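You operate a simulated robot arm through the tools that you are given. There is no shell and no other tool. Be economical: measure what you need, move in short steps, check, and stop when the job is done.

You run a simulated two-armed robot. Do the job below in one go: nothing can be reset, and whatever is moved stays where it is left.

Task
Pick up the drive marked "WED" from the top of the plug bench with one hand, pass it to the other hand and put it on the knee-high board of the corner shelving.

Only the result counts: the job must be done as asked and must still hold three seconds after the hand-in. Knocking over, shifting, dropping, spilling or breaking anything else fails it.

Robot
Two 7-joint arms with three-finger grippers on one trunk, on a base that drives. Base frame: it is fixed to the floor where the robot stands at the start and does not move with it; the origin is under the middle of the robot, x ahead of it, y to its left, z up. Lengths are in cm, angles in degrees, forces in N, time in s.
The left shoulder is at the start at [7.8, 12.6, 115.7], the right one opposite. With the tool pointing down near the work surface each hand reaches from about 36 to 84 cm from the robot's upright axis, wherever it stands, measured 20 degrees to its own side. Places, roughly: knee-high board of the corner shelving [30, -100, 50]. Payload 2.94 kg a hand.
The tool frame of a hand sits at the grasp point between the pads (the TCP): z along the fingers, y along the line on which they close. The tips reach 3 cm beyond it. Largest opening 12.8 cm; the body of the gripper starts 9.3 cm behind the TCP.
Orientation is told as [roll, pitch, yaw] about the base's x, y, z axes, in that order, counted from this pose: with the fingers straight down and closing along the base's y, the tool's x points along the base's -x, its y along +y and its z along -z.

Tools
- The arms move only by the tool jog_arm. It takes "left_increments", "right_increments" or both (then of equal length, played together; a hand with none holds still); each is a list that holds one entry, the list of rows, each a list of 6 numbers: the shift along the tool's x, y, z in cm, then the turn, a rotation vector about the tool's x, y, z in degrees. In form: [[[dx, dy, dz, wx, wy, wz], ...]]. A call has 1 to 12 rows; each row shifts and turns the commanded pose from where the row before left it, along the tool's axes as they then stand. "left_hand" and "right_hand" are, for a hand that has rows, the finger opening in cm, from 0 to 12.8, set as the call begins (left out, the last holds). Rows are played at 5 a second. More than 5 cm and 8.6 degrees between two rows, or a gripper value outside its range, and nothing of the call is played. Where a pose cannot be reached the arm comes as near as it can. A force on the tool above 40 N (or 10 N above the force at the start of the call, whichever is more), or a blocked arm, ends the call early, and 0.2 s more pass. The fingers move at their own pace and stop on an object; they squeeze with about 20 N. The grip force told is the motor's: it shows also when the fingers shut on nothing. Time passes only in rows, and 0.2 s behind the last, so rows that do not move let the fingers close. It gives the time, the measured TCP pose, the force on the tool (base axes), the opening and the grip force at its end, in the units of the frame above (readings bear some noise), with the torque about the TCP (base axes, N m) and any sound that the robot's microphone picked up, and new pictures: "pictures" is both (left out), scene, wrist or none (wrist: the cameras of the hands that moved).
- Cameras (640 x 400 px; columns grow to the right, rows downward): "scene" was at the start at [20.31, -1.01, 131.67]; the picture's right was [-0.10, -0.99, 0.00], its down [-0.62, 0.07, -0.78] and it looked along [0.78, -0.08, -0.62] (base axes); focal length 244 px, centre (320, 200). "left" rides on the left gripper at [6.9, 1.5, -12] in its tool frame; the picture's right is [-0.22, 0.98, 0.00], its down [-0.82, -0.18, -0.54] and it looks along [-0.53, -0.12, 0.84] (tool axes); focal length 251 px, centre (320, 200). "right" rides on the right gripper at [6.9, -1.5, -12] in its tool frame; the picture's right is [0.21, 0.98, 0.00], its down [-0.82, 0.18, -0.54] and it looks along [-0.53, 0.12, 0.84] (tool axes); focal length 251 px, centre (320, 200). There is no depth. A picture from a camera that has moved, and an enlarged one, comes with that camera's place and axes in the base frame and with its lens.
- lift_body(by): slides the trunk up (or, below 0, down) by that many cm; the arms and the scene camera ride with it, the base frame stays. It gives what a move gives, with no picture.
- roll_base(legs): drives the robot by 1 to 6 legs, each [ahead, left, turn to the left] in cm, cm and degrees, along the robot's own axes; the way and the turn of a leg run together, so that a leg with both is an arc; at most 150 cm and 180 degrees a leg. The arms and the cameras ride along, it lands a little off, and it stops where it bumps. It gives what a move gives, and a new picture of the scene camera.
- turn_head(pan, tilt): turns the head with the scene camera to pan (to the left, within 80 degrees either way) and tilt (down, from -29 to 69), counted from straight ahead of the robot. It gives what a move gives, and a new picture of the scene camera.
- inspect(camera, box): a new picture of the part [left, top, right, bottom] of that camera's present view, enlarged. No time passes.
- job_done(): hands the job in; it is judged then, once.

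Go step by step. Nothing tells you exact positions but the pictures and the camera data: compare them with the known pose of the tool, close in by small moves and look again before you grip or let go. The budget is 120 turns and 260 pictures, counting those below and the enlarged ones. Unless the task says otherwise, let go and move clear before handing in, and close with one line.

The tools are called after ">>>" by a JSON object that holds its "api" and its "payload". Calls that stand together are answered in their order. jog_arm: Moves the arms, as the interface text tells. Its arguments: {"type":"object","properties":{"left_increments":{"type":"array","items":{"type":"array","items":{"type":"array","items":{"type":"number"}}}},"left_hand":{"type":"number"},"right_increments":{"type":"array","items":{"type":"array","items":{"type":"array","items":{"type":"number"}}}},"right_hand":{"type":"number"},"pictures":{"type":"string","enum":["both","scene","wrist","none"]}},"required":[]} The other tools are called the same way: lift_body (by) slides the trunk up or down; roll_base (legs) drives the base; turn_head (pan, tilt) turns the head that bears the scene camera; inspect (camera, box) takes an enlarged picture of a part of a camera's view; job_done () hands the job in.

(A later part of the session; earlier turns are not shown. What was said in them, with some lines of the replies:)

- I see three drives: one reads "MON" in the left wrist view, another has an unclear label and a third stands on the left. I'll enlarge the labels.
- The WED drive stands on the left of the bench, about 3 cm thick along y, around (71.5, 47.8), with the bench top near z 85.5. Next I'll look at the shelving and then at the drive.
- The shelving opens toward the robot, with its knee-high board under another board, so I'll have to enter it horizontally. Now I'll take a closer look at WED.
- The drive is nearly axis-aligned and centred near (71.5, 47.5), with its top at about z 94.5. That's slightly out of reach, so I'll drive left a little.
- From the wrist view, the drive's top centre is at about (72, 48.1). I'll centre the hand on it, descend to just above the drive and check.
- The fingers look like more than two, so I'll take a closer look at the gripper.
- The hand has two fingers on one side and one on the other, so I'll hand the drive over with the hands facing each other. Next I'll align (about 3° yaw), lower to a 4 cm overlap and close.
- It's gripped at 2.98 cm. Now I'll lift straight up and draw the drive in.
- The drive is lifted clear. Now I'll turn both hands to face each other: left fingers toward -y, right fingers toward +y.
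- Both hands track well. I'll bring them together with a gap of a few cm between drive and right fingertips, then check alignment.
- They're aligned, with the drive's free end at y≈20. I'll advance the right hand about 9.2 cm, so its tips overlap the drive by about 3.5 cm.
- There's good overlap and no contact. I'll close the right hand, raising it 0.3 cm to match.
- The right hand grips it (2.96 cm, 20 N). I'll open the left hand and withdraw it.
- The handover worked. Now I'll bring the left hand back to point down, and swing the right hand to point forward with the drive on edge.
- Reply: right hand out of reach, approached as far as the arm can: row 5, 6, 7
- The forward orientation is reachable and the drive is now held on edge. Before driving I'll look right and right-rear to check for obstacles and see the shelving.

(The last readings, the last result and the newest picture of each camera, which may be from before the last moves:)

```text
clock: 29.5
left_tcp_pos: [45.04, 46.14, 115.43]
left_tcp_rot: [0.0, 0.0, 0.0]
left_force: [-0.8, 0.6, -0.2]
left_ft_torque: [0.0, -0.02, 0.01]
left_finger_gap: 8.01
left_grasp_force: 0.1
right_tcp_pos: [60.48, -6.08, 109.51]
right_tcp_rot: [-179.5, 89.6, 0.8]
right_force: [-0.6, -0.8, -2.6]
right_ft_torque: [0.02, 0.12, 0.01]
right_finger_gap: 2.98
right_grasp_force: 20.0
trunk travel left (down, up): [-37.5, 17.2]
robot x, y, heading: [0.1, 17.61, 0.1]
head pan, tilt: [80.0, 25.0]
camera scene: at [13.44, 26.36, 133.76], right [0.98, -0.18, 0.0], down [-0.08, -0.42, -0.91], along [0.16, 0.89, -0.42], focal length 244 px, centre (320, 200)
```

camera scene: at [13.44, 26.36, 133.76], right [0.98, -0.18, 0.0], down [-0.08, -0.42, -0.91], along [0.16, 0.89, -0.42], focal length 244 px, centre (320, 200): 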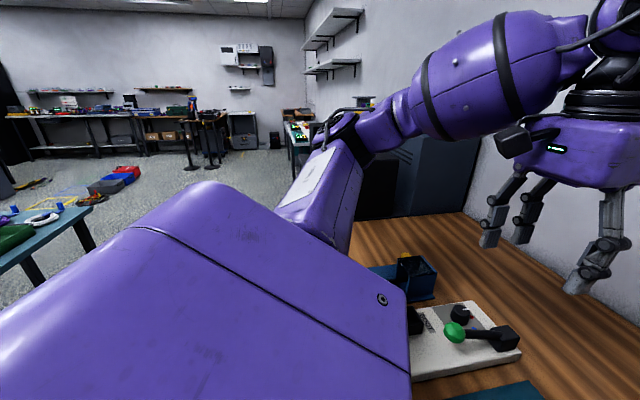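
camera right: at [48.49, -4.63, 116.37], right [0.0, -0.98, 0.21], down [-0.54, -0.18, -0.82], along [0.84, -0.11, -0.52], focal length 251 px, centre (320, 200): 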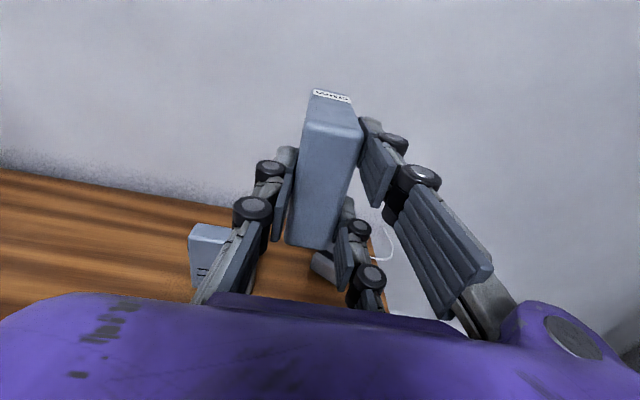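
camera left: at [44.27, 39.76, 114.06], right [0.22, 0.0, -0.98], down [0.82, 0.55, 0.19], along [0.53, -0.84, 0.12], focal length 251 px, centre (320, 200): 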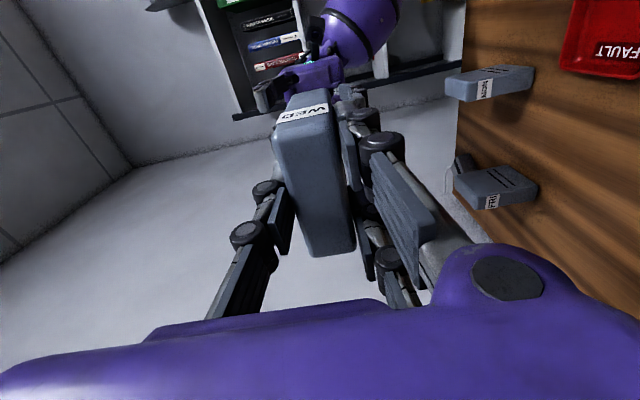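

The shelving spans roughly x -5 to 65 with its front near y -86. The bench's right edge is at y≈-22, and there is free floor behind-left. I'll raise the left hand a bit, back away from the bench, then turn right 60°.

>>> {"api": "jog_arm", "payload": {"left_increments": [[[1, 0, -4, 0, 0, 0], [1, 0, -4, 0, 0, 0], [1, 0, -4, 0, 0, 0], [1, 0, 0, 0, 0, 0]]], "pictures": "none"}}

>>> {"api": "turn_head", "payload": {"pan": -15, "tilt": 40}}

>>> {"api": "roll_base", "payload": {"legs": [[-25, 0, 0]]}}

>>> {"api": "roll_base", "payload": {"legs": [[0, 0, -60]]}}

```text
clock: 30.5
left_tcp_pos: [41.03, 45.4, 126.33]
left_tcp_rot: [-0.1, -0.2, 0.1]
left_force: [-2.4, -0.4, 1.0]
left_ft_torque: [0.04, -0.11, 0.02]
left_finger_gap: 8.0
left_grasp_force: 0.1
left hand out of reach, approached as far as the arm can: row 3, 4
right_tcp_pos: [60.06, -6.15, 109.67]
right_tcp_rot: [-176.4, 89.3, 3.9]
right_force: [-0.8, -0.7, -1.5]
right_ft_torque: [-0.01, 0.14, -0.03]
right_finger_gap: 2.96
right_grasp_force: 20.4
trunk travel left (down, up): [-37.5, 17.2]
robot x, y, heading: [-0.13, 17.37, -0.2]
head pan, tilt: [80.0, 25.0]
```

```text
clock: 32.2
left_tcp_pos: [41.61, 45.59, 126.16]
left_tcp_rot: [-0.1, 0.1, 0.1]
left_force: [-0.4, -0.6, 0.2]
left_ft_torque: [-0.01, -0.01, 0.03]
left_finger_gap: 8.01
left_grasp_force: 0.0
right_tcp_pos: [60.55, -6.12, 109.54]
right_tcp_rot: [-179.8, 89.7, 0.4]
right_force: [0.1, 0.0, -2.7]
right_ft_torque: [-0.01, 0.07, -0.04]
right_finger_gap: 2.97
right_grasp_force: 20.3
trunk travel left (down, up): [-37.5, 17.2]
robot x, y, heading: [0.3, 17.56, -0.4]
head pan, tilt: [-15.0, 40.0]
camera scene: at [20.01, 15.07, 131.42], right [-0.26, -0.97, 0.0], down [-0.62, 0.17, -0.77], along [0.74, -0.2, -0.64], focal length 244 px, centre (320, 200)
```

scene: 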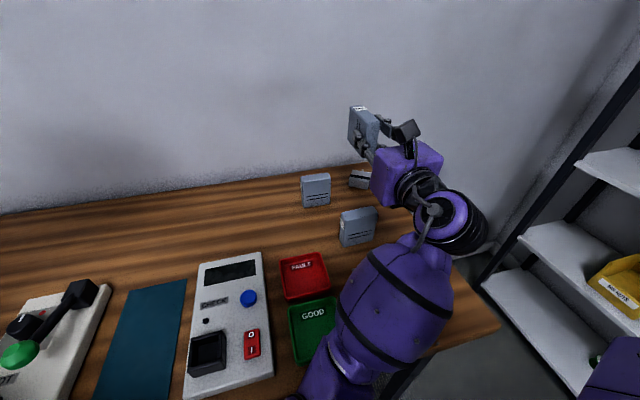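

```text
clock: 34.0
left_tcp_pos: [17.86, 45.42, 126.22]
left_tcp_rot: [-0.1, 0.0, -0.1]
left_force: [-0.1, 0.4, 0.0]
left_ft_torque: [0.01, -0.04, 0.03]
left_finger_gap: 8.01
left_grasp_force: 0.0
right_tcp_pos: [36.81, -6.21, 109.52]
right_tcp_rot: [-178.9, 89.7, 1.1]
right_force: [-0.6, 0.9, -2.7]
right_ft_torque: [0.04, 0.11, 0.01]
right_finger_gap: 2.98
right_grasp_force: 20.2
trunk travel left (down, up): [-37.5, 17.2]
robot x, y, heading: [-23.63, 17.23, -0.4]
head pan, tilt: [-15.0, 40.0]
camera scene: at [-3.75, 15.13, 131.42], right [-0.27, -0.96, 0.0], down [-0.62, 0.17, -0.77], along [0.74, -0.2, -0.64], focal length 244 px, centre (320, 200)
```

scene: 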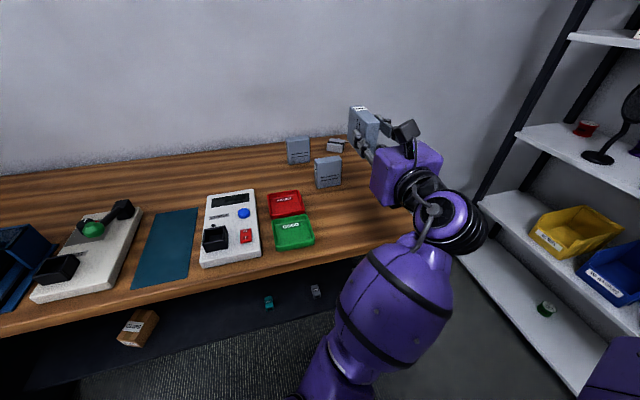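

```text
clock: 37.0
left_tcp_pos: [21.55, -3.99, 126.09]
left_tcp_rot: [-0.1, 0.0, -59.4]
left_force: [0.4, 0.5, 0.3]
left_ft_torque: [-0.02, 0.02, 0.0]
left_finger_gap: 8.01
left_grasp_force: 0.0
right_tcp_pos: [-13.25, -46.51, 109.56]
right_tcp_rot: [-178.3, 89.7, -57.6]
right_force: [-0.3, -0.2, -2.1]
right_ft_torque: [0.11, 0.03, 0.0]
right_finger_gap: 2.97
right_grasp_force: 20.1
trunk travel left (down, up): [-37.5, 17.2]
robot x, y, heading: [-23.64, 17.65, -59.7]
head pan, tilt: [-15.0, 40.0]
camera scene: at [-15.55, -0.94, 131.42], right [-0.96, -0.26, 0.0], down [-0.17, 0.62, -0.77], along [0.2, -0.74, -0.64], focal length 244 px, centre (320, 200)
```

scene: 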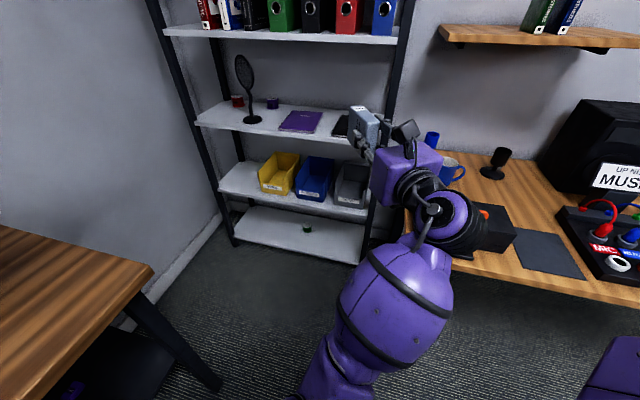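

The knee-high board holds three bins, with free space at its left end (x≈44–65, y≈-90 to -115), so I'll aim for about (55, -97). I'll drive partway and check clearances.

>>> {"api": "roll_base", "payload": {"legs": [[22, 0, 0]]}}

>>> {"api": "turn_head", "payload": {"pan": 35, "tilt": 35}}

>>> {"api": "turn_head", "payload": {"pan": 0, "tilt": 69}}

```text
clock: 38.7
left_tcp_pos: [32.56, -22.38, 126.29]
left_tcp_rot: [-0.1, 0.0, -59.2]
left_force: [0.6, 0.4, -0.4]
left_ft_torque: [0.06, -0.01, 0.03]
left_finger_gap: 7.99
left_grasp_force: 0.2
right_tcp_pos: [-2.15, -65.05, 109.49]
right_tcp_rot: [-179.0, 89.8, -58.0]
right_force: [0.0, 0.2, -2.2]
right_ft_torque: [0.07, 0.06, -0.01]
right_finger_gap: 2.97
right_grasp_force: 20.3
trunk travel left (down, up): [-37.5, 17.2]
robot x, y, heading: [-13.12, -0.95, -59.5]
head pan, tilt: [-15.0, 40.0]
camera scene: at [-4.54, -19.49, 131.42], right [-0.96, -0.27, 0.0], down [-0.17, 0.62, -0.77], along [0.21, -0.74, -0.64], focal length 244 px, centre (320, 200)
```

scene: 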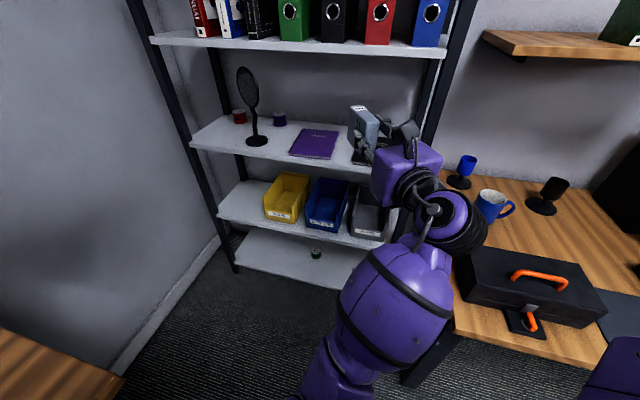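

```text
clock: 39.9
left_tcp_pos: [32.6, -22.35, 126.25]
left_tcp_rot: [-0.1, 0.0, -59.2]
left_force: [0.3, 0.3, -0.3]
left_ft_torque: [-0.01, 0.0, 0.02]
left_finger_gap: 8.02
left_grasp_force: 0.0
right_tcp_pos: [-2.12, -65.17, 109.48]
right_tcp_rot: [-179.0, 89.7, -57.9]
right_force: [0.1, 0.8, -2.4]
right_ft_torque: [0.11, 0.05, 0.02]
right_finger_gap: 2.96
right_grasp_force: 20.2
trunk travel left (down, up): [-37.5, 17.2]
robot x, y, heading: [-12.78, -0.9, -59.6]
head pan, tilt: [35.0, 35.0]
camera scene: at [1.18, -14.97, 132.18], right [-0.42, -0.91, 0.0], down [-0.52, 0.24, -0.82], along [0.74, -0.34, -0.57], focal length 244 px, centre (320, 200)
```

scene: 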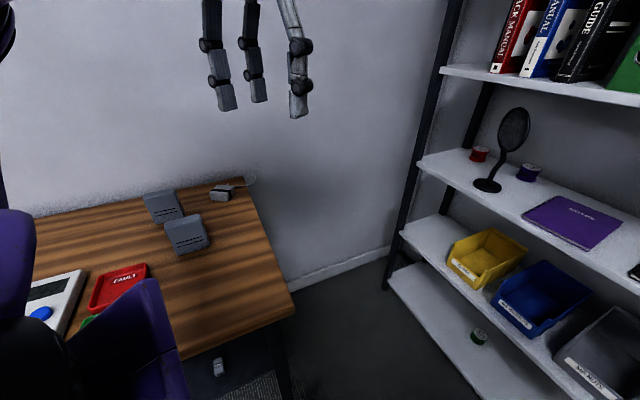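

```text
clock: 40.9
left_tcp_pos: [32.5, -22.27, 126.21]
left_tcp_rot: [-0.1, 0.1, -59.2]
left_force: [0.2, -0.4, 0.1]
left_ft_torque: [-0.02, -0.03, -0.02]
left_finger_gap: 7.99
left_grasp_force: 0.1
right_tcp_pos: [-2.13, -65.15, 109.53]
right_tcp_rot: [-179.3, 89.8, -58.2]
right_force: [0.1, 0.1, -3.1]
right_ft_torque: [0.07, 0.04, -0.05]
right_finger_gap: 2.97
right_grasp_force: 19.9
trunk travel left (down, up): [-37.5, 17.2]
robot x, y, heading: [-12.84, -1.4, -59.3]
head pan, tilt: [0.0, 68.8]
camera scene: at [-3.97, -16.11, 127.82], right [-0.86, -0.51, 0.0], down [-0.47, 0.8, -0.36], along [0.18, -0.31, -0.93], focal length 244 px, centre (320, 200)
```

scene: 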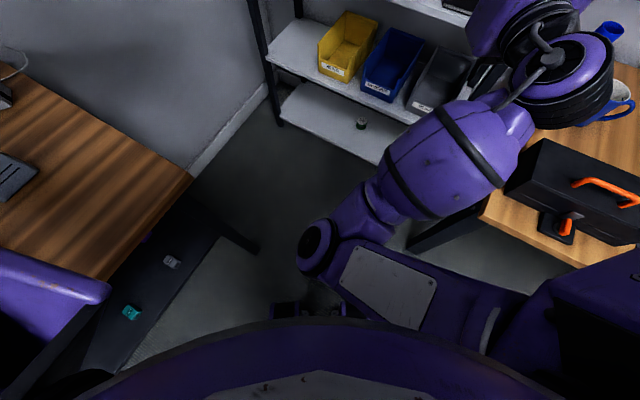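

Bench corner is at (31, -22) and the right workbench corner near (-27, -48), so standing around (0, -35) with heading -40° fits. I'll turn left 20° here, lower the trunk 20 cm and look.

>>> {"api": "roll_base", "payload": {"legs": [[0, 0, 19.5]]}}

>>> {"api": "turn_head", "payload": {"pan": 30, "tilt": 55}}

>>> {"api": "lift_body", "payload": {"by": -20}}

>>> {"api": "turn_head", "payload": {"pan": -10, "tilt": 45}}

```text
clock: 42.4
left_tcp_pos: [37.19, -5.63, 126.21]
left_tcp_rot: [-0.2, 0.0, -39.3]
left_force: [-0.5, 0.4, -0.1]
left_ft_torque: [-0.03, 0.02, 0.01]
left_finger_gap: 8.01
left_grasp_force: 0.0
right_tcp_pos: [18.99, -57.56, 109.59]
right_tcp_rot: [-179.9, 89.7, -39.0]
right_force: [0.5, 0.4, -2.4]
right_ft_torque: [0.11, 0.09, -0.02]
right_finger_gap: 2.93
right_grasp_force: 19.6
trunk travel left (down, up): [-37.5, 17.2]
robot x, y, heading: [-12.56, -0.95, -39.9]
head pan, tilt: [0.0, 68.8]
camera scene: at [0.58, -12.21, 127.81], right [-0.64, -0.77, 0.0], down [-0.72, 0.59, -0.36], along [0.28, -0.23, -0.93], focal length 244 px, centre (320, 200)
```

scene: 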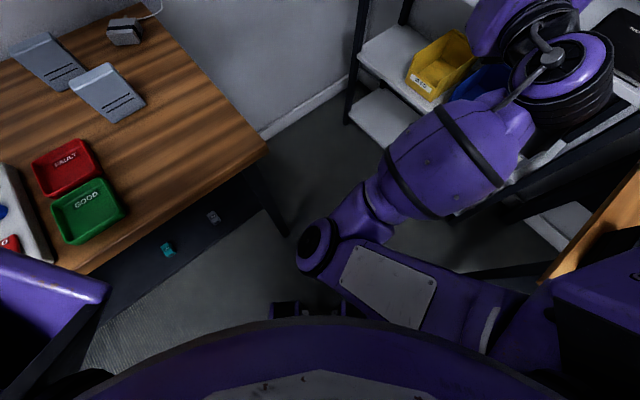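

```text
clock: 43.3
left_tcp_pos: [37.1, -5.79, 126.19]
left_tcp_rot: [-0.2, -0.1, -39.4]
left_force: [-0.8, -0.3, -0.5]
left_ft_torque: [0.0, 0.01, -0.02]
left_finger_gap: 8.01
left_grasp_force: 0.0
right_tcp_pos: [18.96, -57.66, 109.55]
right_tcp_rot: [-179.2, 89.7, -38.3]
right_force: [-0.2, 0.4, -2.5]
right_ft_torque: [0.07, 0.07, 0.02]
right_finger_gap: 2.98
right_grasp_force: 19.9
trunk travel left (down, up): [-37.5, 17.2]
robot x, y, heading: [-12.44, -1.19, -39.7]
head pan, tilt: [30.0, 55.0]
camera scene: at [3.42, -10.65, 129.62], right [-0.27, -0.96, 0.0], down [-0.77, 0.21, -0.6], along [0.58, -0.16, -0.8], focal length 244 px, centre (320, 200)
```

scene: 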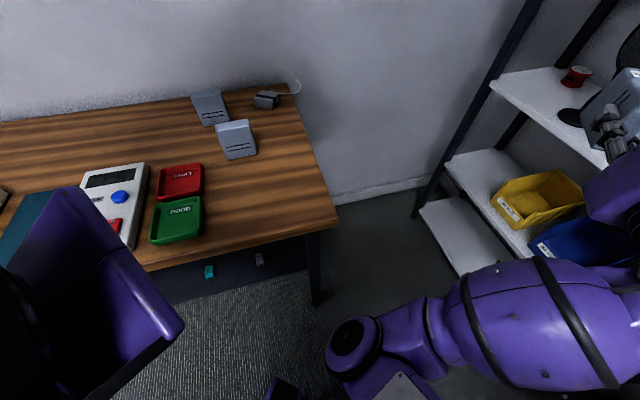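

```text
clock: 45.5
left_tcp_pos: [41.17, -9.13, 100.41]
left_tcp_rot: [-0.1, 9.7, -39.4]
left_force: [1.1, 0.3, -0.1]
left_ft_torque: [0.0, -0.01, -0.01]
left_finger_gap: 8.0
left_grasp_force: 0.0
right_tcp_pos: [20.62, -59.14, 80.71]
right_tcp_rot: [-0.6, 80.6, 140.4]
right_force: [-0.6, 0.1, -1.6]
right_ft_torque: [0.05, 0.09, -0.02]
right_finger_gap: 3.01
right_grasp_force: 20.6
trunk travel left (down, up): [-17.5, 37.2]
robot x, y, heading: [-13.12, -0.75, -39.6]
head pan, tilt: [30.0, 55.0]
```

```text
clock: 46.6
left_tcp_pos: [40.98, -9.16, 100.33]
left_tcp_rot: [-0.1, 9.7, -39.4]
left_force: [-0.3, 0.8, -0.2]
left_ft_torque: [-0.01, -0.01, 0.02]
left_finger_gap: 7.99
left_grasp_force: 0.0
right_tcp_pos: [20.6, -59.1, 80.64]
right_tcp_rot: [-0.6, 80.4, 140.3]
right_force: [-0.3, 0.4, -3.1]
right_ft_torque: [0.07, 0.08, -0.01]
right_finger_gap: 2.98
right_grasp_force: 19.7
trunk travel left (down, up): [-17.5, 37.2]
robot x, y, heading: [-12.72, -1.2, -39.6]
head pan, tilt: [-10.0, 45.0]
camera scene: at [6.01, -18.54, 110.0], right [-0.76, -0.65, 0.0], down [-0.46, 0.54, -0.71], along [0.46, -0.54, -0.71], focal length 244 px, centre (320, 200)
```

scene: 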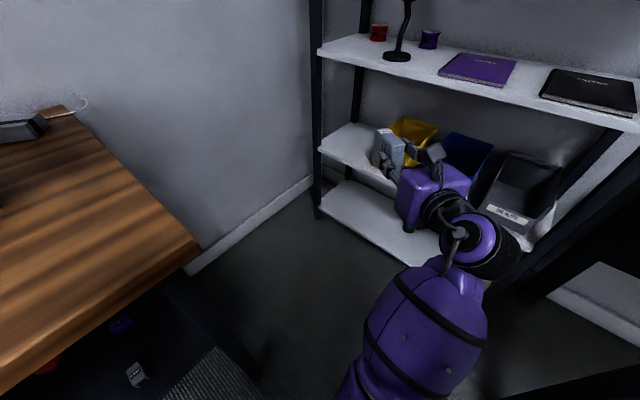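

The trunk leaned, pitching the hands about 10°. I'll level the right hand, lower it toward z 60, shift it to the robot's left and start its yaw.

>>> {"api": "jog_arm", "payload": {"right_increments": [[[0, 0, 0, 0, 5, 0], [0, 0, 0, 0, 4.5, 0], [-5, 0, 0, 0, 0, 0], [-5, 0, 0, 0, 0, 0], [-5, 0, 0, 0, 0, 0], [-5, 0, 0, 0, 0, 0], [0, -4.5, 0, 0, 0, 0], [0, -4.5, 0, 0, 0, 0], [0, -4.5, 0, 0, 0, 0], [0, -4.5, 0, 0, 0, 0], [0, 0, 0, -8, 0, 0], [0, 0, 0, 0, 0, 0]]]}}

```text
clock: 48.9
left_tcp_pos: [41.12, -9.2, 100.38]
left_tcp_rot: [-0.3, 9.7, -39.4]
left_force: [0.7, -0.6, 0.2]
left_ft_torque: [-0.04, 0.0, 0.01]
left_finger_gap: 8.05
left_grasp_force: 0.0
right_tcp_pos: [30.64, -47.72, 60.48]
right_tcp_rot: [108.0, 81.7, -113.3]
right_force: [0.3, 0.5, -2.9]
right_ft_torque: [0.11, 0.08, 0.01]
right_finger_gap: 3.0
right_grasp_force: 20.2
trunk travel left (down, up): [-17.5, 37.2]
robot x, y, heading: [-12.63, -1.13, -39.7]
head pan, tilt: [-10.0, 45.0]
stopped in row 11 (right hand): the arm was blocked; the commanded pose is now the measured one
camera scene: at [5.99, -18.55, 110.04], right [-0.76, -0.65, 0.0], down [-0.46, 0.54, -0.71], along [0.46, -0.54, -0.71], focal length 244 px, centre (320, 200)
camera right: at [22.96, -37.74, 66.65], right [-0.63, -0.7, 0.34], down [-0.57, 0.11, -0.81], along [0.53, -0.71, -0.47], focal length 251 px, centre (320, 200)
```

scene: 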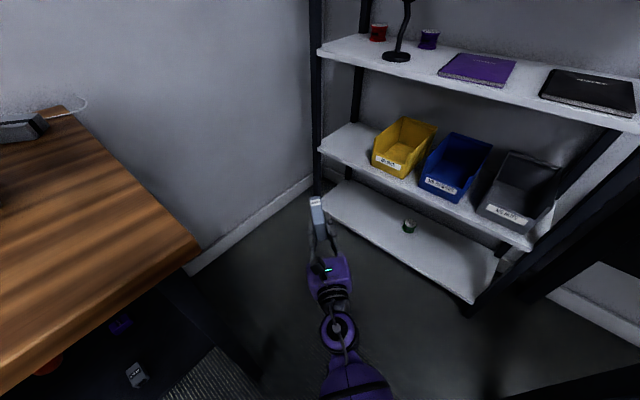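
right: 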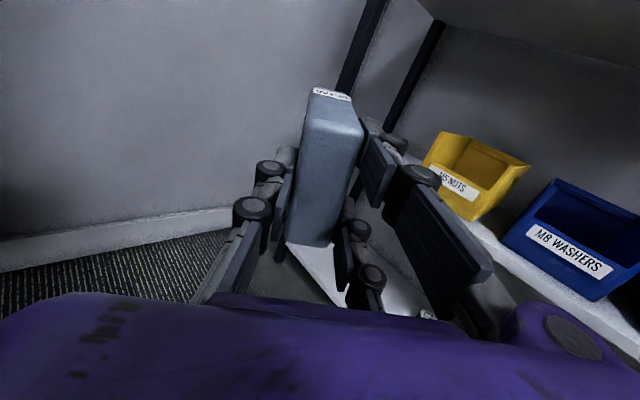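

The arm got blocked near my body while yawing, and the hand has rolled about 8°. I'll move it forward, away from the body, and remove the roll.

>>> {"api": "jog_arm", "payload": {"right_increments": [[[0, 2, 3, 0, 0, 0], [0, 2, 3, 0, 0, 0], [0, 0, 3, 0, 0, 4], [0, 0, 0, 0, 0, 4], [0, 0, 0, 0, 0, 0]]]}}

>>> {"api": "turn_head", "payload": {"pan": 0, "tilt": 69}}

```text
clock: 50.1
left_tcp_pos: [41.16, -9.19, 100.31]
left_tcp_rot: [-0.1, 9.6, -39.4]
left_force: [-0.7, -0.5, 0.2]
left_ft_torque: [-0.03, 0.0, -0.04]
left_finger_gap: 7.99
left_grasp_force: 0.0
right_tcp_pos: [34.82, -56.49, 61.32]
right_tcp_rot: [-174.8, 87.4, -35.8]
right_force: [-0.3, 0.7, -2.1]
right_ft_torque: [0.03, 0.09, 0.01]
right_finger_gap: 2.98
right_grasp_force: 20.2
trunk travel left (down, up): [-17.5, 37.2]
robot x, y, heading: [-13.31, -0.93, -39.7]
head pan, tilt: [-10.0, 45.0]
camera scene: at [6.01, -18.56, 110.0], right [-0.76, -0.65, 0.0], down [-0.46, 0.54, -0.71], along [0.46, -0.54, -0.71], focal length 244 px, centre (320, 200)
camera right: at [26.44, -47.24, 67.79], right [-0.65, -0.73, 0.21], down [-0.5, 0.2, -0.85], along [0.58, -0.65, -0.49], focal length 251 px, centre (320, 200)
```

scene: 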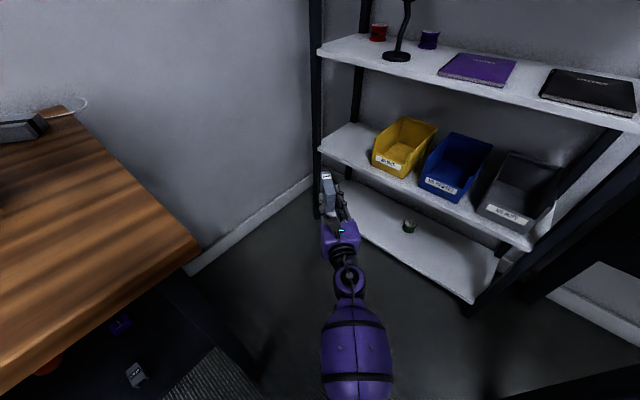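
right: 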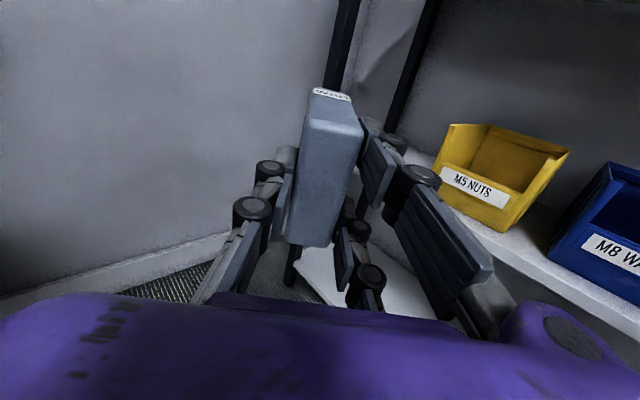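

```text
clock: 51.0
left_tcp_pos: [41.14, -9.21, 100.34]
left_tcp_rot: [-0.2, 9.6, -39.4]
left_force: [-0.2, 0.0, -0.3]
left_ft_torque: [0.02, 0.03, 0.03]
left_finger_gap: 8.0
left_grasp_force: 0.1
right_tcp_pos: [34.73, -56.57, 61.34]
right_tcp_rot: [-176.3, 87.4, -37.5]
right_force: [-0.3, -0.3, -2.7]
right_ft_torque: [0.08, 0.07, -0.01]
right_finger_gap: 2.97
right_grasp_force: 19.9
trunk travel left (down, up): [-17.5, 37.2]
robot x, y, heading: [-12.73, -0.81, -39.7]
head pan, tilt: [0.0, 68.8]
camera scene: at [5.04, -15.93, 107.12], right [-0.64, -0.77, 0.0], down [-0.72, 0.59, -0.36], along [0.28, -0.23, -0.93], focal length 244 px, centre (320, 200)
```

scene: 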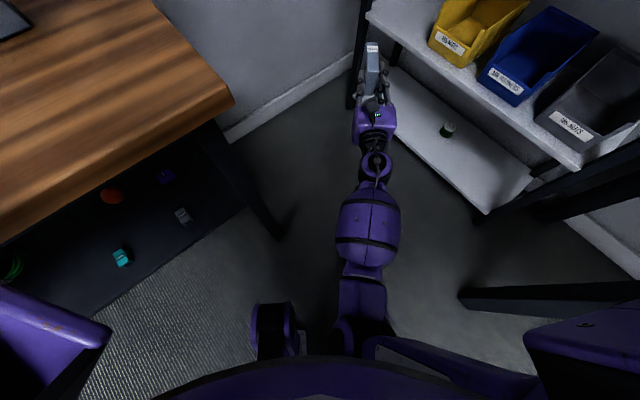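

It's level again. With more room now, I'll try the -20° hand yaw and trim the small upward pitch.

>>> {"api": "jog_arm", "payload": {"right_increments": [[[0, 0, 0, -5, -2.5, 0], [0, 0, 0, -5, 0, 0], [0, 0, 0, -5, 0, 0], [0, 0, 0, -5, 0, 0], [0, 0, 0, 0, 0, 0]]]}}

```text
clock: 52.2
left_tcp_pos: [41.14, -9.17, 100.21]
left_tcp_rot: [-0.2, 9.7, -39.5]
left_force: [0.4, 0.1, 0.6]
left_ft_torque: [0.0, 0.0, -0.02]
left_finger_gap: 7.99
left_grasp_force: 0.0
right_tcp_pos: [33.09, -61.78, 56.53]
right_tcp_rot: [130.6, 89.1, -110.3]
right_force: [0.2, -0.9, -2.6]
right_ft_torque: [0.09, 0.05, -0.04]
right_finger_gap: 2.97
right_grasp_force: 20.0
right hand out of reach, approached as far as the arm can: row 2, 3, 4
trunk travel left (down, up): [-17.5, 37.2]
robot x, y, heading: [-12.58, -0.76, -39.5]
head pan, tilt: [0.0, 68.8]
camera scene: at [4.91, -18.41, 108.86], right [-0.82, -0.57, 0.0], down [-0.46, 0.66, -0.59], along [0.34, -0.49, -0.8], focal length 244 px, centre (320, 200)
camera right: at [28.64, -50.39, 63.44], right [-0.85, -0.47, 0.23], down [-0.43, 0.37, -0.82], along [0.3, -0.8, -0.52], focal length 251 px, centre (320, 200)
```

scene: 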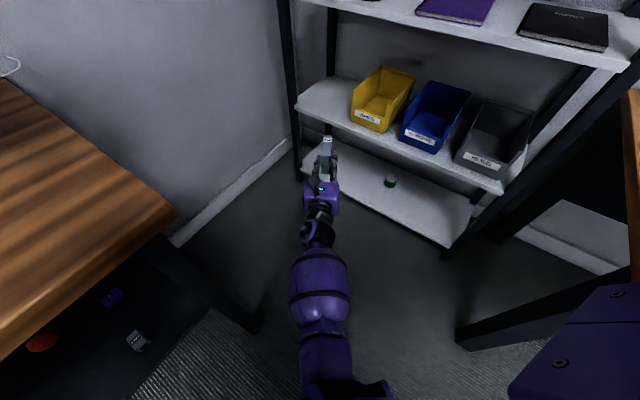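
right: 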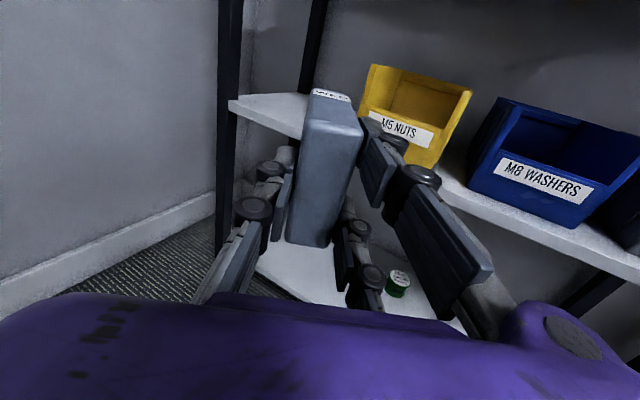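

The hand is level at yaw -61°. Now I'll drive to bring it just in front of the free left end of the board.

>>> {"api": "roll_base", "payload": {"legs": [[20.3, -10.4, 0]]}}

>>> {"api": "inspect", "payload": {"camera": "right", "box": [0, 0, 640, 400]}}

```text
clock: 53.9
left_tcp_pos: [49.88, -30.04, 100.44]
left_tcp_rot: [-0.2, 9.7, -39.2]
left_force: [-0.4, 0.6, -0.3]
left_ft_torque: [0.02, -0.03, 0.02]
left_finger_gap: 8.01
left_grasp_force: 0.0
right_tcp_pos: [42.39, -82.67, 56.86]
right_tcp_rot: [154.2, 89.1, -86.4]
right_force: [-0.5, -0.9, -2.9]
right_ft_torque: [0.08, 0.03, 0.0]
right_finger_gap: 2.97
right_grasp_force: 19.7
trunk travel left (down, up): [-17.5, 37.2]
robot x, y, heading: [-3.77, -22.02, -39.7]
head pan, tilt: [0.0, 68.8]
camera scene: at [13.71, -39.42, 108.96], right [-0.83, -0.56, 0.0], down [-0.44, 0.66, -0.61], along [0.34, -0.5, -0.79], focal length 244 px, centre (320, 200)
```

scene: 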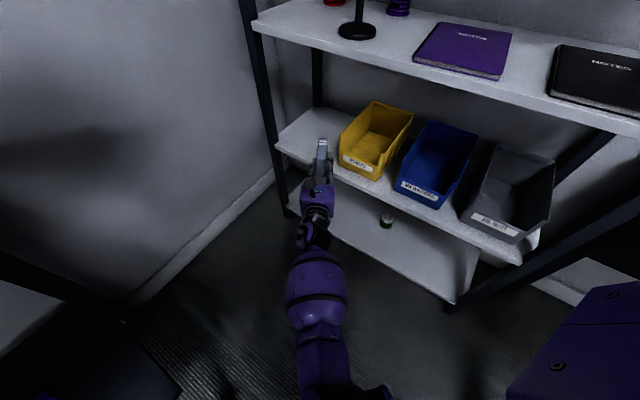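

```text
1.00 times, centred on (320, 200) of right (not enlarged: the box is as wide or as high as the picture)
camera zoom: at [37.8, -71.2, 63.76], right [-0.85, -0.48, 0.22], down [-0.42, 0.37, -0.83], along [0.31, -0.8, -0.52], focal length 251 px, centre (320, 200)
```

zoom: 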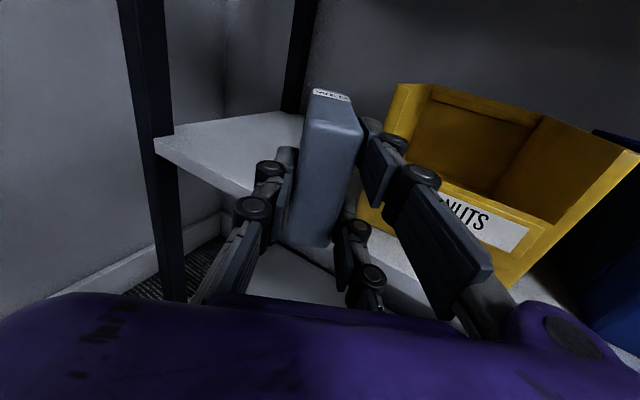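

The board surface is at z≈51 with its left front corner at (64, -87), and the yellow bin starts at x≈42. I'll shift a little left and forward in small steps, watching the residual between commanded and actual pose.

>>> {"api": "jog_arm", "payload": {"right_increments": [[[0, -2, 1.5, 0, 0, 0], [0, -1, 1.5, 0, 0, 0], [0, 0, 0, 0, 0, 0]]], "pictures": "wrist"}}

```text
clock: 54.7
left_tcp_pos: [49.94, -29.84, 100.38]
left_tcp_rot: [-0.3, 9.7, -39.1]
left_force: [-0.6, 0.0, 0.6]
left_ft_torque: [-0.01, 0.0, 0.03]
left_finger_gap: 7.98
left_grasp_force: 0.0
right_tcp_pos: [46.05, -83.58, 56.7]
right_tcp_rot: [139.7, 89.2, -101.0]
right_force: [-0.4, -0.4, -2.0]
right_ft_torque: [0.11, 0.03, -0.01]
right_finger_gap: 2.98
right_grasp_force: 19.6
trunk travel left (down, up): [-17.5, 37.2]
robot x, y, heading: [-3.87, -21.68, -39.5]
head pan, tilt: [0.0, 68.8]
camera right: at [41.44, -72.23, 63.51], right [-0.85, -0.47, 0.22], down [-0.42, 0.37, -0.83], along [0.31, -0.8, -0.52], focal length 251 px, centre (320, 200)
```

right: 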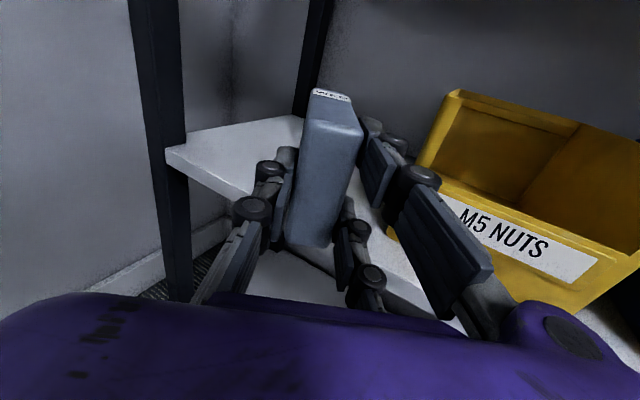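

Commanded and actual now agree, and the drive's underside clears the board. I'll go forward 11.5 cm over the board with a slight raise.

>>> {"api": "jog_arm", "payload": {"right_increments": [[[1, -0.5, 2, 0, 0, 0], [0, 0, 3, 0, 0, 0], [0, 0, 3, 0, 0, 0], [0, 0, 3.5, 0, 0, 0], [0, 0, 0, 0, 0, 0]]]}}

```text
clock: 55.9
left_tcp_pos: [49.92, -29.82, 100.36]
left_tcp_rot: [-0.2, 9.7, -39.2]
left_force: [-1.0, 0.7, -0.7]
left_ft_torque: [0.01, 0.02, 0.0]
left_finger_gap: 7.99
left_grasp_force: 0.2
right_tcp_pos: [52.58, -93.52, 58.15]
right_tcp_rot: [152.4, 89.1, -88.3]
right_force: [0.7, 0.3, -2.4]
right_ft_torque: [0.1, 0.07, 0.03]
right_finger_gap: 2.97
right_grasp_force: 20.0
trunk travel left (down, up): [-17.5, 37.2]
robot x, y, heading: [-3.88, -22.06, -39.2]
head pan, tilt: [0.0, 68.8]
camera scene: at [11.2, -41.16, 110.1], right [-0.98, -0.21, 0.0], down [-0.14, 0.68, -0.71], along [0.15, -0.7, -0.7], focal length 244 px, centre (320, 200)
camera right: at [48.03, -82.04, 64.88], right [-0.85, -0.47, 0.22], down [-0.42, 0.37, -0.83], along [0.31, -0.8, -0.52], focal length 251 px, centre (320, 200)
```

scene: 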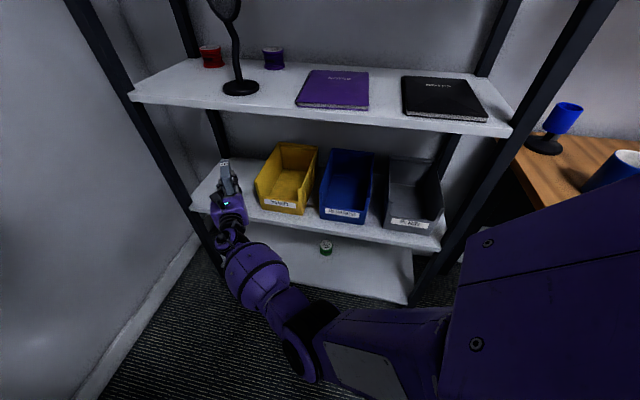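
right: 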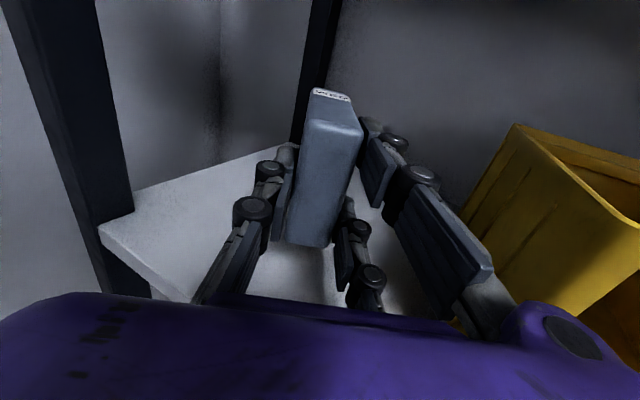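

It's over the free corner, fully on the board. Lowering toward contact.

>>> {"api": "jog_arm", "payload": {"right_increments": [[[-1, 0, 0, 0, 0, 0], [-0.8, 0, 0, 0, 0, 0], [-0.4, 0, 0, 0, 0, 0], [0, 0, 0, 0, 0, 0]]], "pictures": "wrist"}}

>>> {"api": "turn_head", "payload": {"pan": 30, "tilt": 40}}

```text
clock: 56.9
left_tcp_pos: [49.94, -29.84, 100.36]
left_tcp_rot: [-0.1, 9.7, -39.2]
left_force: [0.8, -0.2, 0.3]
left_ft_torque: [-0.01, -0.03, 0.0]
left_finger_gap: 7.97
left_grasp_force: 0.1
right_tcp_pos: [52.41, -93.56, 55.98]
right_tcp_rot: [153.7, 89.1, -87.0]
right_force: [0.7, 0.1, -2.6]
right_ft_torque: [0.12, 0.05, 0.0]
right_finger_gap: 2.97
right_grasp_force: 20.0
trunk travel left (down, up): [-17.5, 37.2]
robot x, y, heading: [-4.4, -21.77, -39.3]
head pan, tilt: [0.0, 68.8]
camera right: at [47.91, -82.11, 62.74], right [-0.85, -0.47, 0.22], down [-0.42, 0.37, -0.83], along [0.31, -0.8, -0.52], focal length 251 px, centre (320, 200)
```

right: 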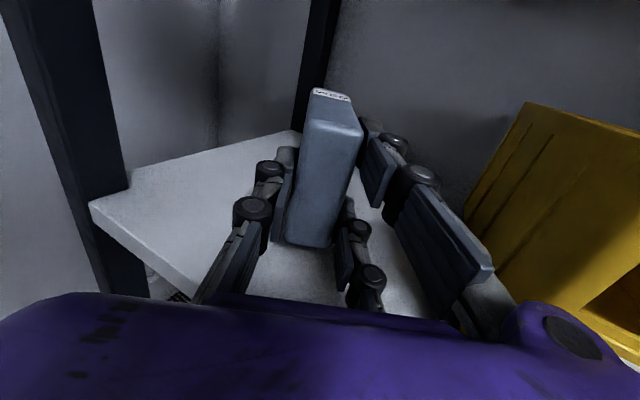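

```text
clock: 57.9
left_tcp_pos: [49.93, -29.89, 100.44]
left_tcp_rot: [-0.2, 9.7, -39.1]
left_force: [1.0, -0.3, -0.8]
left_ft_torque: [-0.01, 0.01, -0.01]
left_finger_gap: 8.01
left_grasp_force: 0.0
right_tcp_pos: [52.54, -93.62, 56.11]
right_tcp_rot: [155.8, 89.1, -84.8]
right_force: [1.1, -0.3, -1.7]
right_ft_torque: [0.09, -0.02, 0.01]
right_finger_gap: 2.98
right_grasp_force: 20.5
trunk travel left (down, up): [-17.5, 37.2]
robot x, y, heading: [-3.34, -21.76, -39.7]
head pan, tilt: [30.0, 40.0]
camera scene: at [11.22, -41.32, 110.32], right [-0.98, -0.2, 0.0], down [-0.14, 0.66, -0.73], along [0.15, -0.72, -0.68], focal length 244 px, centre (320, 200)
```

scene: 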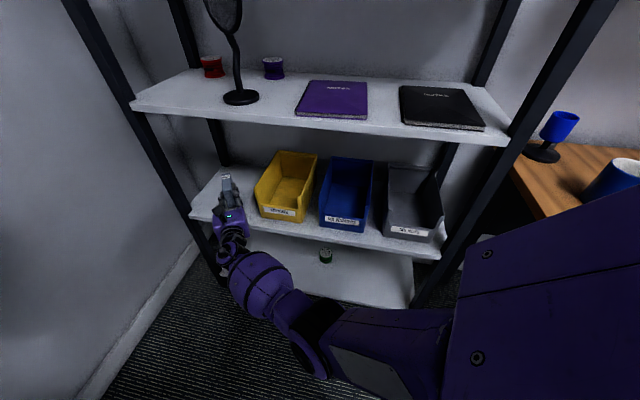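

No contact yet. I'll lower in 0.3 cm steps and watch the force.

>>> {"api": "jog_arm", "payload": {"right_increments": [[[-0.3, 0, 0, 0, 0, 0], [-0.3, 0, 0, 0, 0, 0], [0, 0, 0, 0, 0, 0]]], "pictures": "none"}}

>>> {"api": "jog_arm", "payload": {"right_increments": [[[-0.3, 0, 0, 0, 0, 0], [0, 0, 0, 0, 0, 0]]], "pictures": "wrist"}}

```text
clock: 58.7
left_tcp_pos: [49.93, -30.02, 100.34]
left_tcp_rot: [-0.2, 9.7, -39.2]
left_force: [-0.5, 0.4, 0.7]
left_ft_torque: [0.0, 0.03, 0.0]
left_finger_gap: 7.97
left_grasp_force: 0.1
right_tcp_pos: [52.58, -93.53, 55.31]
right_tcp_rot: [153.9, 89.1, -86.7]
right_force: [0.1, -0.2, -2.4]
right_ft_torque: [0.06, 0.07, -0.04]
right_finger_gap: 2.98
right_grasp_force: 19.9
trunk travel left (down, up): [-17.5, 37.2]
robot x, y, heading: [-4.26, -21.93, -39.2]
head pan, tilt: [30.0, 40.0]
```

```text
clock: 59.3
left_tcp_pos: [49.94, -29.87, 100.43]
left_tcp_rot: [-0.1, 9.6, -39.1]
left_force: [-0.3, 1.1, 0.0]
left_ft_torque: [0.01, 0.01, -0.02]
left_finger_gap: 7.99
left_grasp_force: 0.0
right_tcp_pos: [52.54, -93.56, 55.1]
right_tcp_rot: [155.8, 89.1, -84.7]
right_force: [0.2, 0.0, -1.6]
right_ft_torque: [0.1, 0.06, -0.02]
right_finger_gap: 2.97
right_grasp_force: 20.3
trunk travel left (down, up): [-17.5, 37.2]
robot x, y, heading: [-4.15, -21.93, -39.5]
head pan, tilt: [30.0, 40.0]
camera right: at [47.98, -82.14, 61.86], right [-0.85, -0.47, 0.22], down [-0.42, 0.37, -0.83], along [0.31, -0.8, -0.51], focal length 251 px, centre (320, 200)
```

right: 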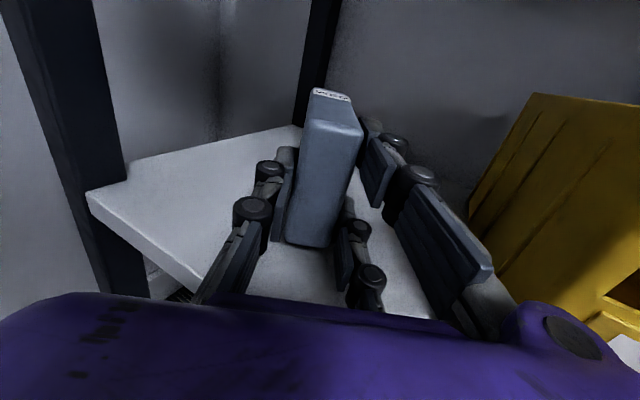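

>>> {"api": "jog_arm", "payload": {"right_increments": [[[-0.3, 0, 0, 0, 0, 0], [0, 0, 0, 0, 0, 0]]], "pictures": "none"}}

>>> {"api": "jog_arm", "payload": {"right_increments": [[[-0.3, 0, 0, 0, 0, 0], [0, 0, 0, 0, 0, 0]]], "pictures": "none"}}

```text
clock: 59.9
left_tcp_pos: [49.82, -29.95, 100.37]
left_tcp_rot: [-0.2, 9.7, -39.2]
left_force: [-0.9, 0.3, -0.1]
left_ft_torque: [-0.02, 0.03, 0.04]
left_finger_gap: 7.98
left_grasp_force: 0.0
right_tcp_pos: [52.55, -93.59, 54.65]
right_tcp_rot: [152.8, 89.1, -87.8]
right_force: [0.4, 0.2, -2.4]
right_ft_torque: [0.11, 0.07, -0.02]
right_finger_gap: 2.99
right_grasp_force: 20.3
trunk travel left (down, up): [-17.5, 37.2]
robot x, y, heading: [-3.88, -21.81, -39.7]
head pan, tilt: [30.0, 40.0]
```

```text
clock: 60.5
left_tcp_pos: [49.95, -29.92, 100.33]
left_tcp_rot: [-0.2, 9.7, -39.2]
left_force: [-0.2, 0.5, 0.3]
left_ft_torque: [0.0, -0.03, 0.02]
left_finger_gap: 7.96
left_grasp_force: 0.1
right_tcp_pos: [52.4, -93.57, 54.34]
right_tcp_rot: [155.2, 89.2, -85.4]
right_force: [-1.4, -0.5, -2.4]
right_ft_torque: [0.13, 0.05, -0.03]
right_finger_gap: 2.99
right_grasp_force: 20.4
trunk travel left (down, up): [-17.5, 37.2]
robot x, y, heading: [-3.91, -21.98, -39.4]
head pan, tilt: [30.0, 40.0]
```

Still free; continuing.

>>> {"api": "jog_arm", "payload": {"right_increments": [[[-0.25, 0, 0, 0, 0, 0], [0, 0, 0, 0, 0, 0]]], "pictures": "none"}}

>>> {"api": "jog_arm", "payload": {"right_increments": [[[-0.25, 0, 0, 0, 0, 0], [0, 0, 0, 0, 0, 0]]], "pictures": "wrist"}}

>>> {"api": "inspect", "payload": {"camera": "scene", "box": [180, 150, 300, 250]}}

```text
clock: 61.1
left_tcp_pos: [49.9, -29.89, 100.34]
left_tcp_rot: [-0.2, 9.7, -39.2]
left_force: [0.1, 0.0, -0.5]
left_ft_torque: [0.02, 0.01, 0.0]
left_finger_gap: 8.01
left_grasp_force: 0.0
right_tcp_pos: [52.54, -93.56, 54.2]
right_tcp_rot: [154.9, 89.1, -85.7]
right_force: [-0.2, 0.4, -1.2]
right_ft_torque: [0.11, 0.03, 0.01]
right_finger_gap: 2.98
right_grasp_force: 19.7
trunk travel left (down, up): [-17.5, 37.2]
robot x, y, heading: [-4.48, -21.54, -39.7]
head pan, tilt: [30.0, 40.0]
```

```text
clock: 61.7
left_tcp_pos: [49.79, -29.78, 100.45]
left_tcp_rot: [-0.2, 9.8, -39.2]
left_force: [-0.2, 0.3, -0.3]
left_ft_torque: [-0.01, 0.0, -0.01]
left_finger_gap: 8.0
left_grasp_force: 0.0
right_tcp_pos: [52.49, -93.52, 54.17]
right_tcp_rot: [160.6, 88.9, -80.0]
right_force: [0.2, 1.4, 6.8]
right_ft_torque: [0.18, -0.05, 0.03]
right_finger_gap: 2.97
right_grasp_force: 20.3
trunk travel left (down, up): [-17.5, 37.2]
robot x, y, heading: [-3.99, -22.09, -39.5]
head pan, tilt: [30.0, 40.0]
camera right: at [47.9, -82.15, 60.93], right [-0.85, -0.47, 0.22], down [-0.42, 0.37, -0.83], along [0.31, -0.8, -0.51], focal length 251 px, centre (320, 200)
```

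right: 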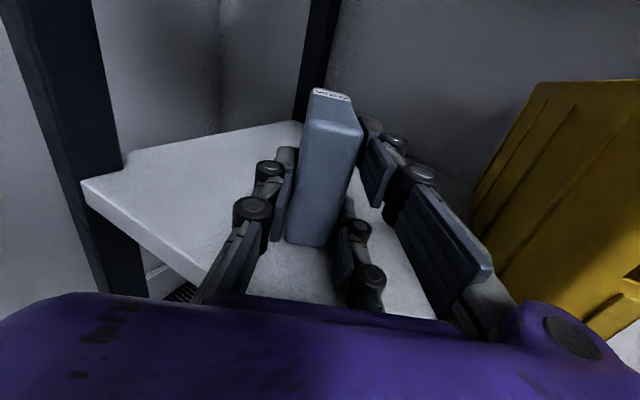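

```text
4.00 times, centred on (240, 200) of scene
camera zoom: at [11.03, -41.36, 110.56], right [-0.98, -0.19, 0.0], down [-0.12, 0.65, -0.75], along [0.14, -0.74, -0.66], focal length 977 px, centre (640, 200)
```

zoom: 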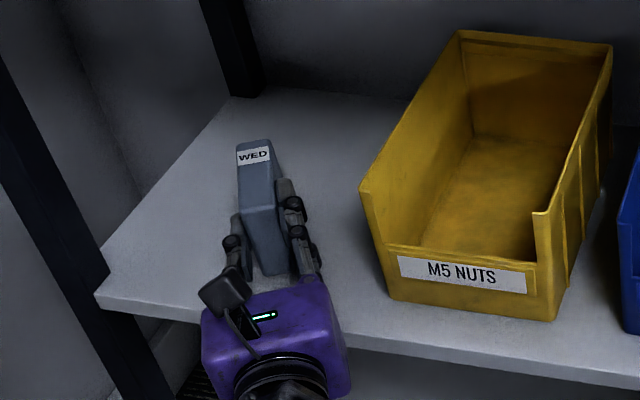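

Contact is made (about +9 N), with the drive resting on edge on the board. I'll ease off 0.1 cm, then open modestly.

>>> {"api": "jog_arm", "payload": {"right_increments": [[[0.1, 0, 0, 0, 0, 0], [0, 0, 0, 0, 0, 0]]], "pictures": "none"}}

>>> {"api": "jog_arm", "payload": {"right_increments": [[[0, 0, 0, 0, 0, 0], [0, 0, 0, 0, 0, 0], [0, 0, 0, 0, 0, 0]]], "right_hand": 5.5}}

```text
clock: 62.3
left_tcp_pos: [49.89, -29.85, 100.38]
left_tcp_rot: [-0.3, 9.7, -39.2]
left_force: [0.7, 0.0, 0.1]
left_ft_torque: [-0.01, 0.02, 0.0]
left_finger_gap: 8.0
left_grasp_force: 0.0
right_tcp_pos: [52.43, -93.61, 54.13]
right_tcp_rot: [156.9, 89.0, -83.9]
right_force: [1.6, -1.2, 4.9]
right_ft_torque: [0.05, -0.14, -0.02]
right_finger_gap: 2.97
right_grasp_force: 19.8
trunk travel left (down, up): [-17.5, 37.2]
robot x, y, heading: [-3.96, -21.66, -39.6]
head pan, tilt: [30.0, 40.0]
```

```text
clock: 63.1
left_tcp_pos: [49.87, -29.95, 100.42]
left_tcp_rot: [-0.2, 9.7, -39.1]
left_force: [0.8, -0.3, 0.1]
left_ft_torque: [0.05, -0.01, 0.02]
left_finger_gap: 8.01
left_grasp_force: 0.0
right_tcp_pos: [52.42, -93.5, 54.11]
right_tcp_rot: [154.0, 89.1, -86.8]
right_force: [-0.1, -0.2, 0.5]
right_ft_torque: [0.05, 0.02, -0.03]
right_finger_gap: 5.53
right_grasp_force: 0.1
trunk travel left (down, up): [-17.5, 37.2]
robot x, y, heading: [-4.09, -21.77, -39.4]
head pan, tilt: [30.0, 40.0]
camera scene: at [11.1, -41.42, 110.54], right [-0.98, -0.19, 0.0], down [-0.13, 0.65, -0.75], along [0.14, -0.74, -0.66], focal length 244 px, centre (320, 200)
camera right: at [47.87, -82.13, 60.86], right [-0.85, -0.47, 0.22], down [-0.42, 0.37, -0.83], along [0.31, -0.8, -0.51], focal length 251 px, centre (320, 200)
```

scene: 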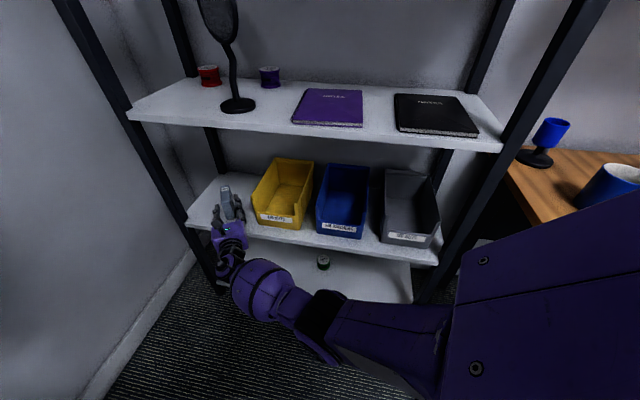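
right: 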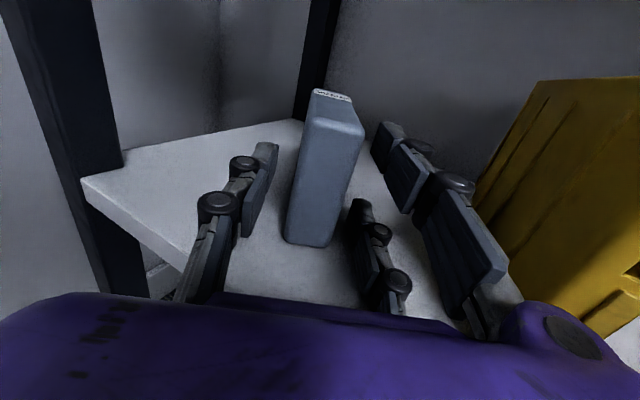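

The drive stands freely. I'll withdraw straight back.

>>> {"api": "jog_arm", "payload": {"right_increments": [[[0, 0, -1.5, 0, 0, 0], [0, 0, -2, 0, 0, 0], [0, 0, -2.5, 0, 0, 0], [0, 0, -3, 0, 0, 0], [0, 0, -3, 0, 0, 0], [0, 0, 0, 0, 0, 0]]]}}

>>> {"api": "inspect", "payload": {"camera": "scene", "box": [180, 150, 300, 250]}}

```text
clock: 64.5
left_tcp_pos: [49.91, -29.91, 100.37]
left_tcp_rot: [-0.1, 9.7, -39.1]
left_force: [0.0, 0.3, 0.2]
left_ft_torque: [0.0, 0.03, -0.01]
left_finger_gap: 8.01
left_grasp_force: 0.0
right_tcp_pos: [46.66, -82.92, 53.92]
right_tcp_rot: [156.2, 89.0, -84.3]
right_force: [-0.3, 0.5, -0.4]
right_ft_torque: [0.01, 0.01, -0.02]
right_finger_gap: 5.51
right_grasp_force: 0.1
trunk travel left (down, up): [-17.5, 37.2]
robot x, y, heading: [-4.22, -21.78, -39.5]
head pan, tilt: [30.0, 40.0]
camera scene: at [17.86, -34.98, 110.79], right [-0.21, -0.98, 0.0], down [-0.62, 0.14, -0.77], along [0.75, -0.16, -0.64], focal length 244 px, centre (320, 200)
camera right: at [42.09, -71.55, 60.71], right [-0.85, -0.48, 0.22], down [-0.42, 0.37, -0.83], along [0.31, -0.8, -0.51], focal length 251 px, centre (320, 200)
```

scene: 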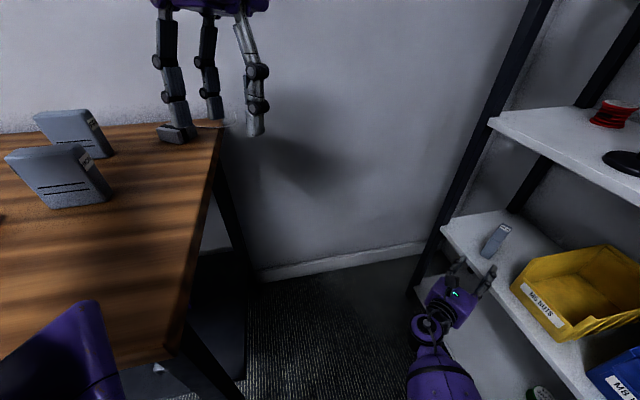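
right: 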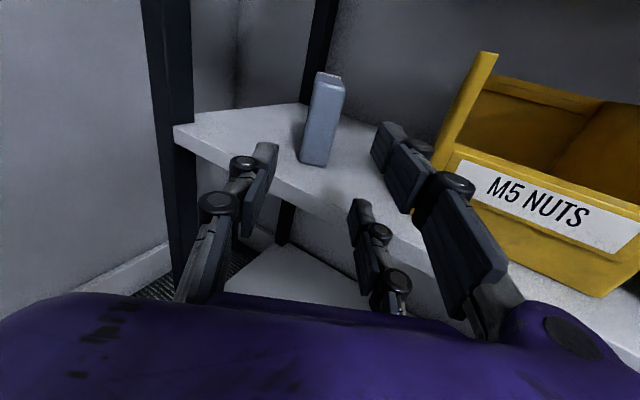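

```text
4.00 times, centred on (240, 200) of scene
camera zoom: at [17.86, -34.98, 110.79], right [-0.21, -0.98, 0.0], down [-0.62, 0.14, -0.77], along [0.75, -0.16, -0.64], focal length 977 px, centre (640, 200)
```

zoom: 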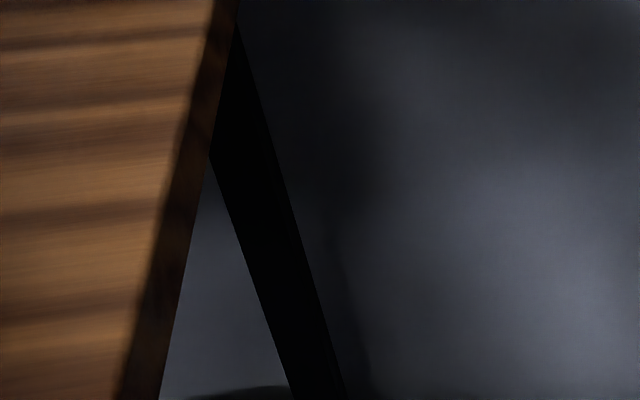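

The drive stands on the knee-high board, clear of the bins. Both hands are empty and clear, and nothing else looks moved, so I'm handing in.

>>> {"api": "job_done", "payload": {}}

```text
The job is handed in.
```

The WED drive went from the left hand to the right and now stands on edge at the free left end of the knee-high board; both hands are clear and I saw nothing else moved.
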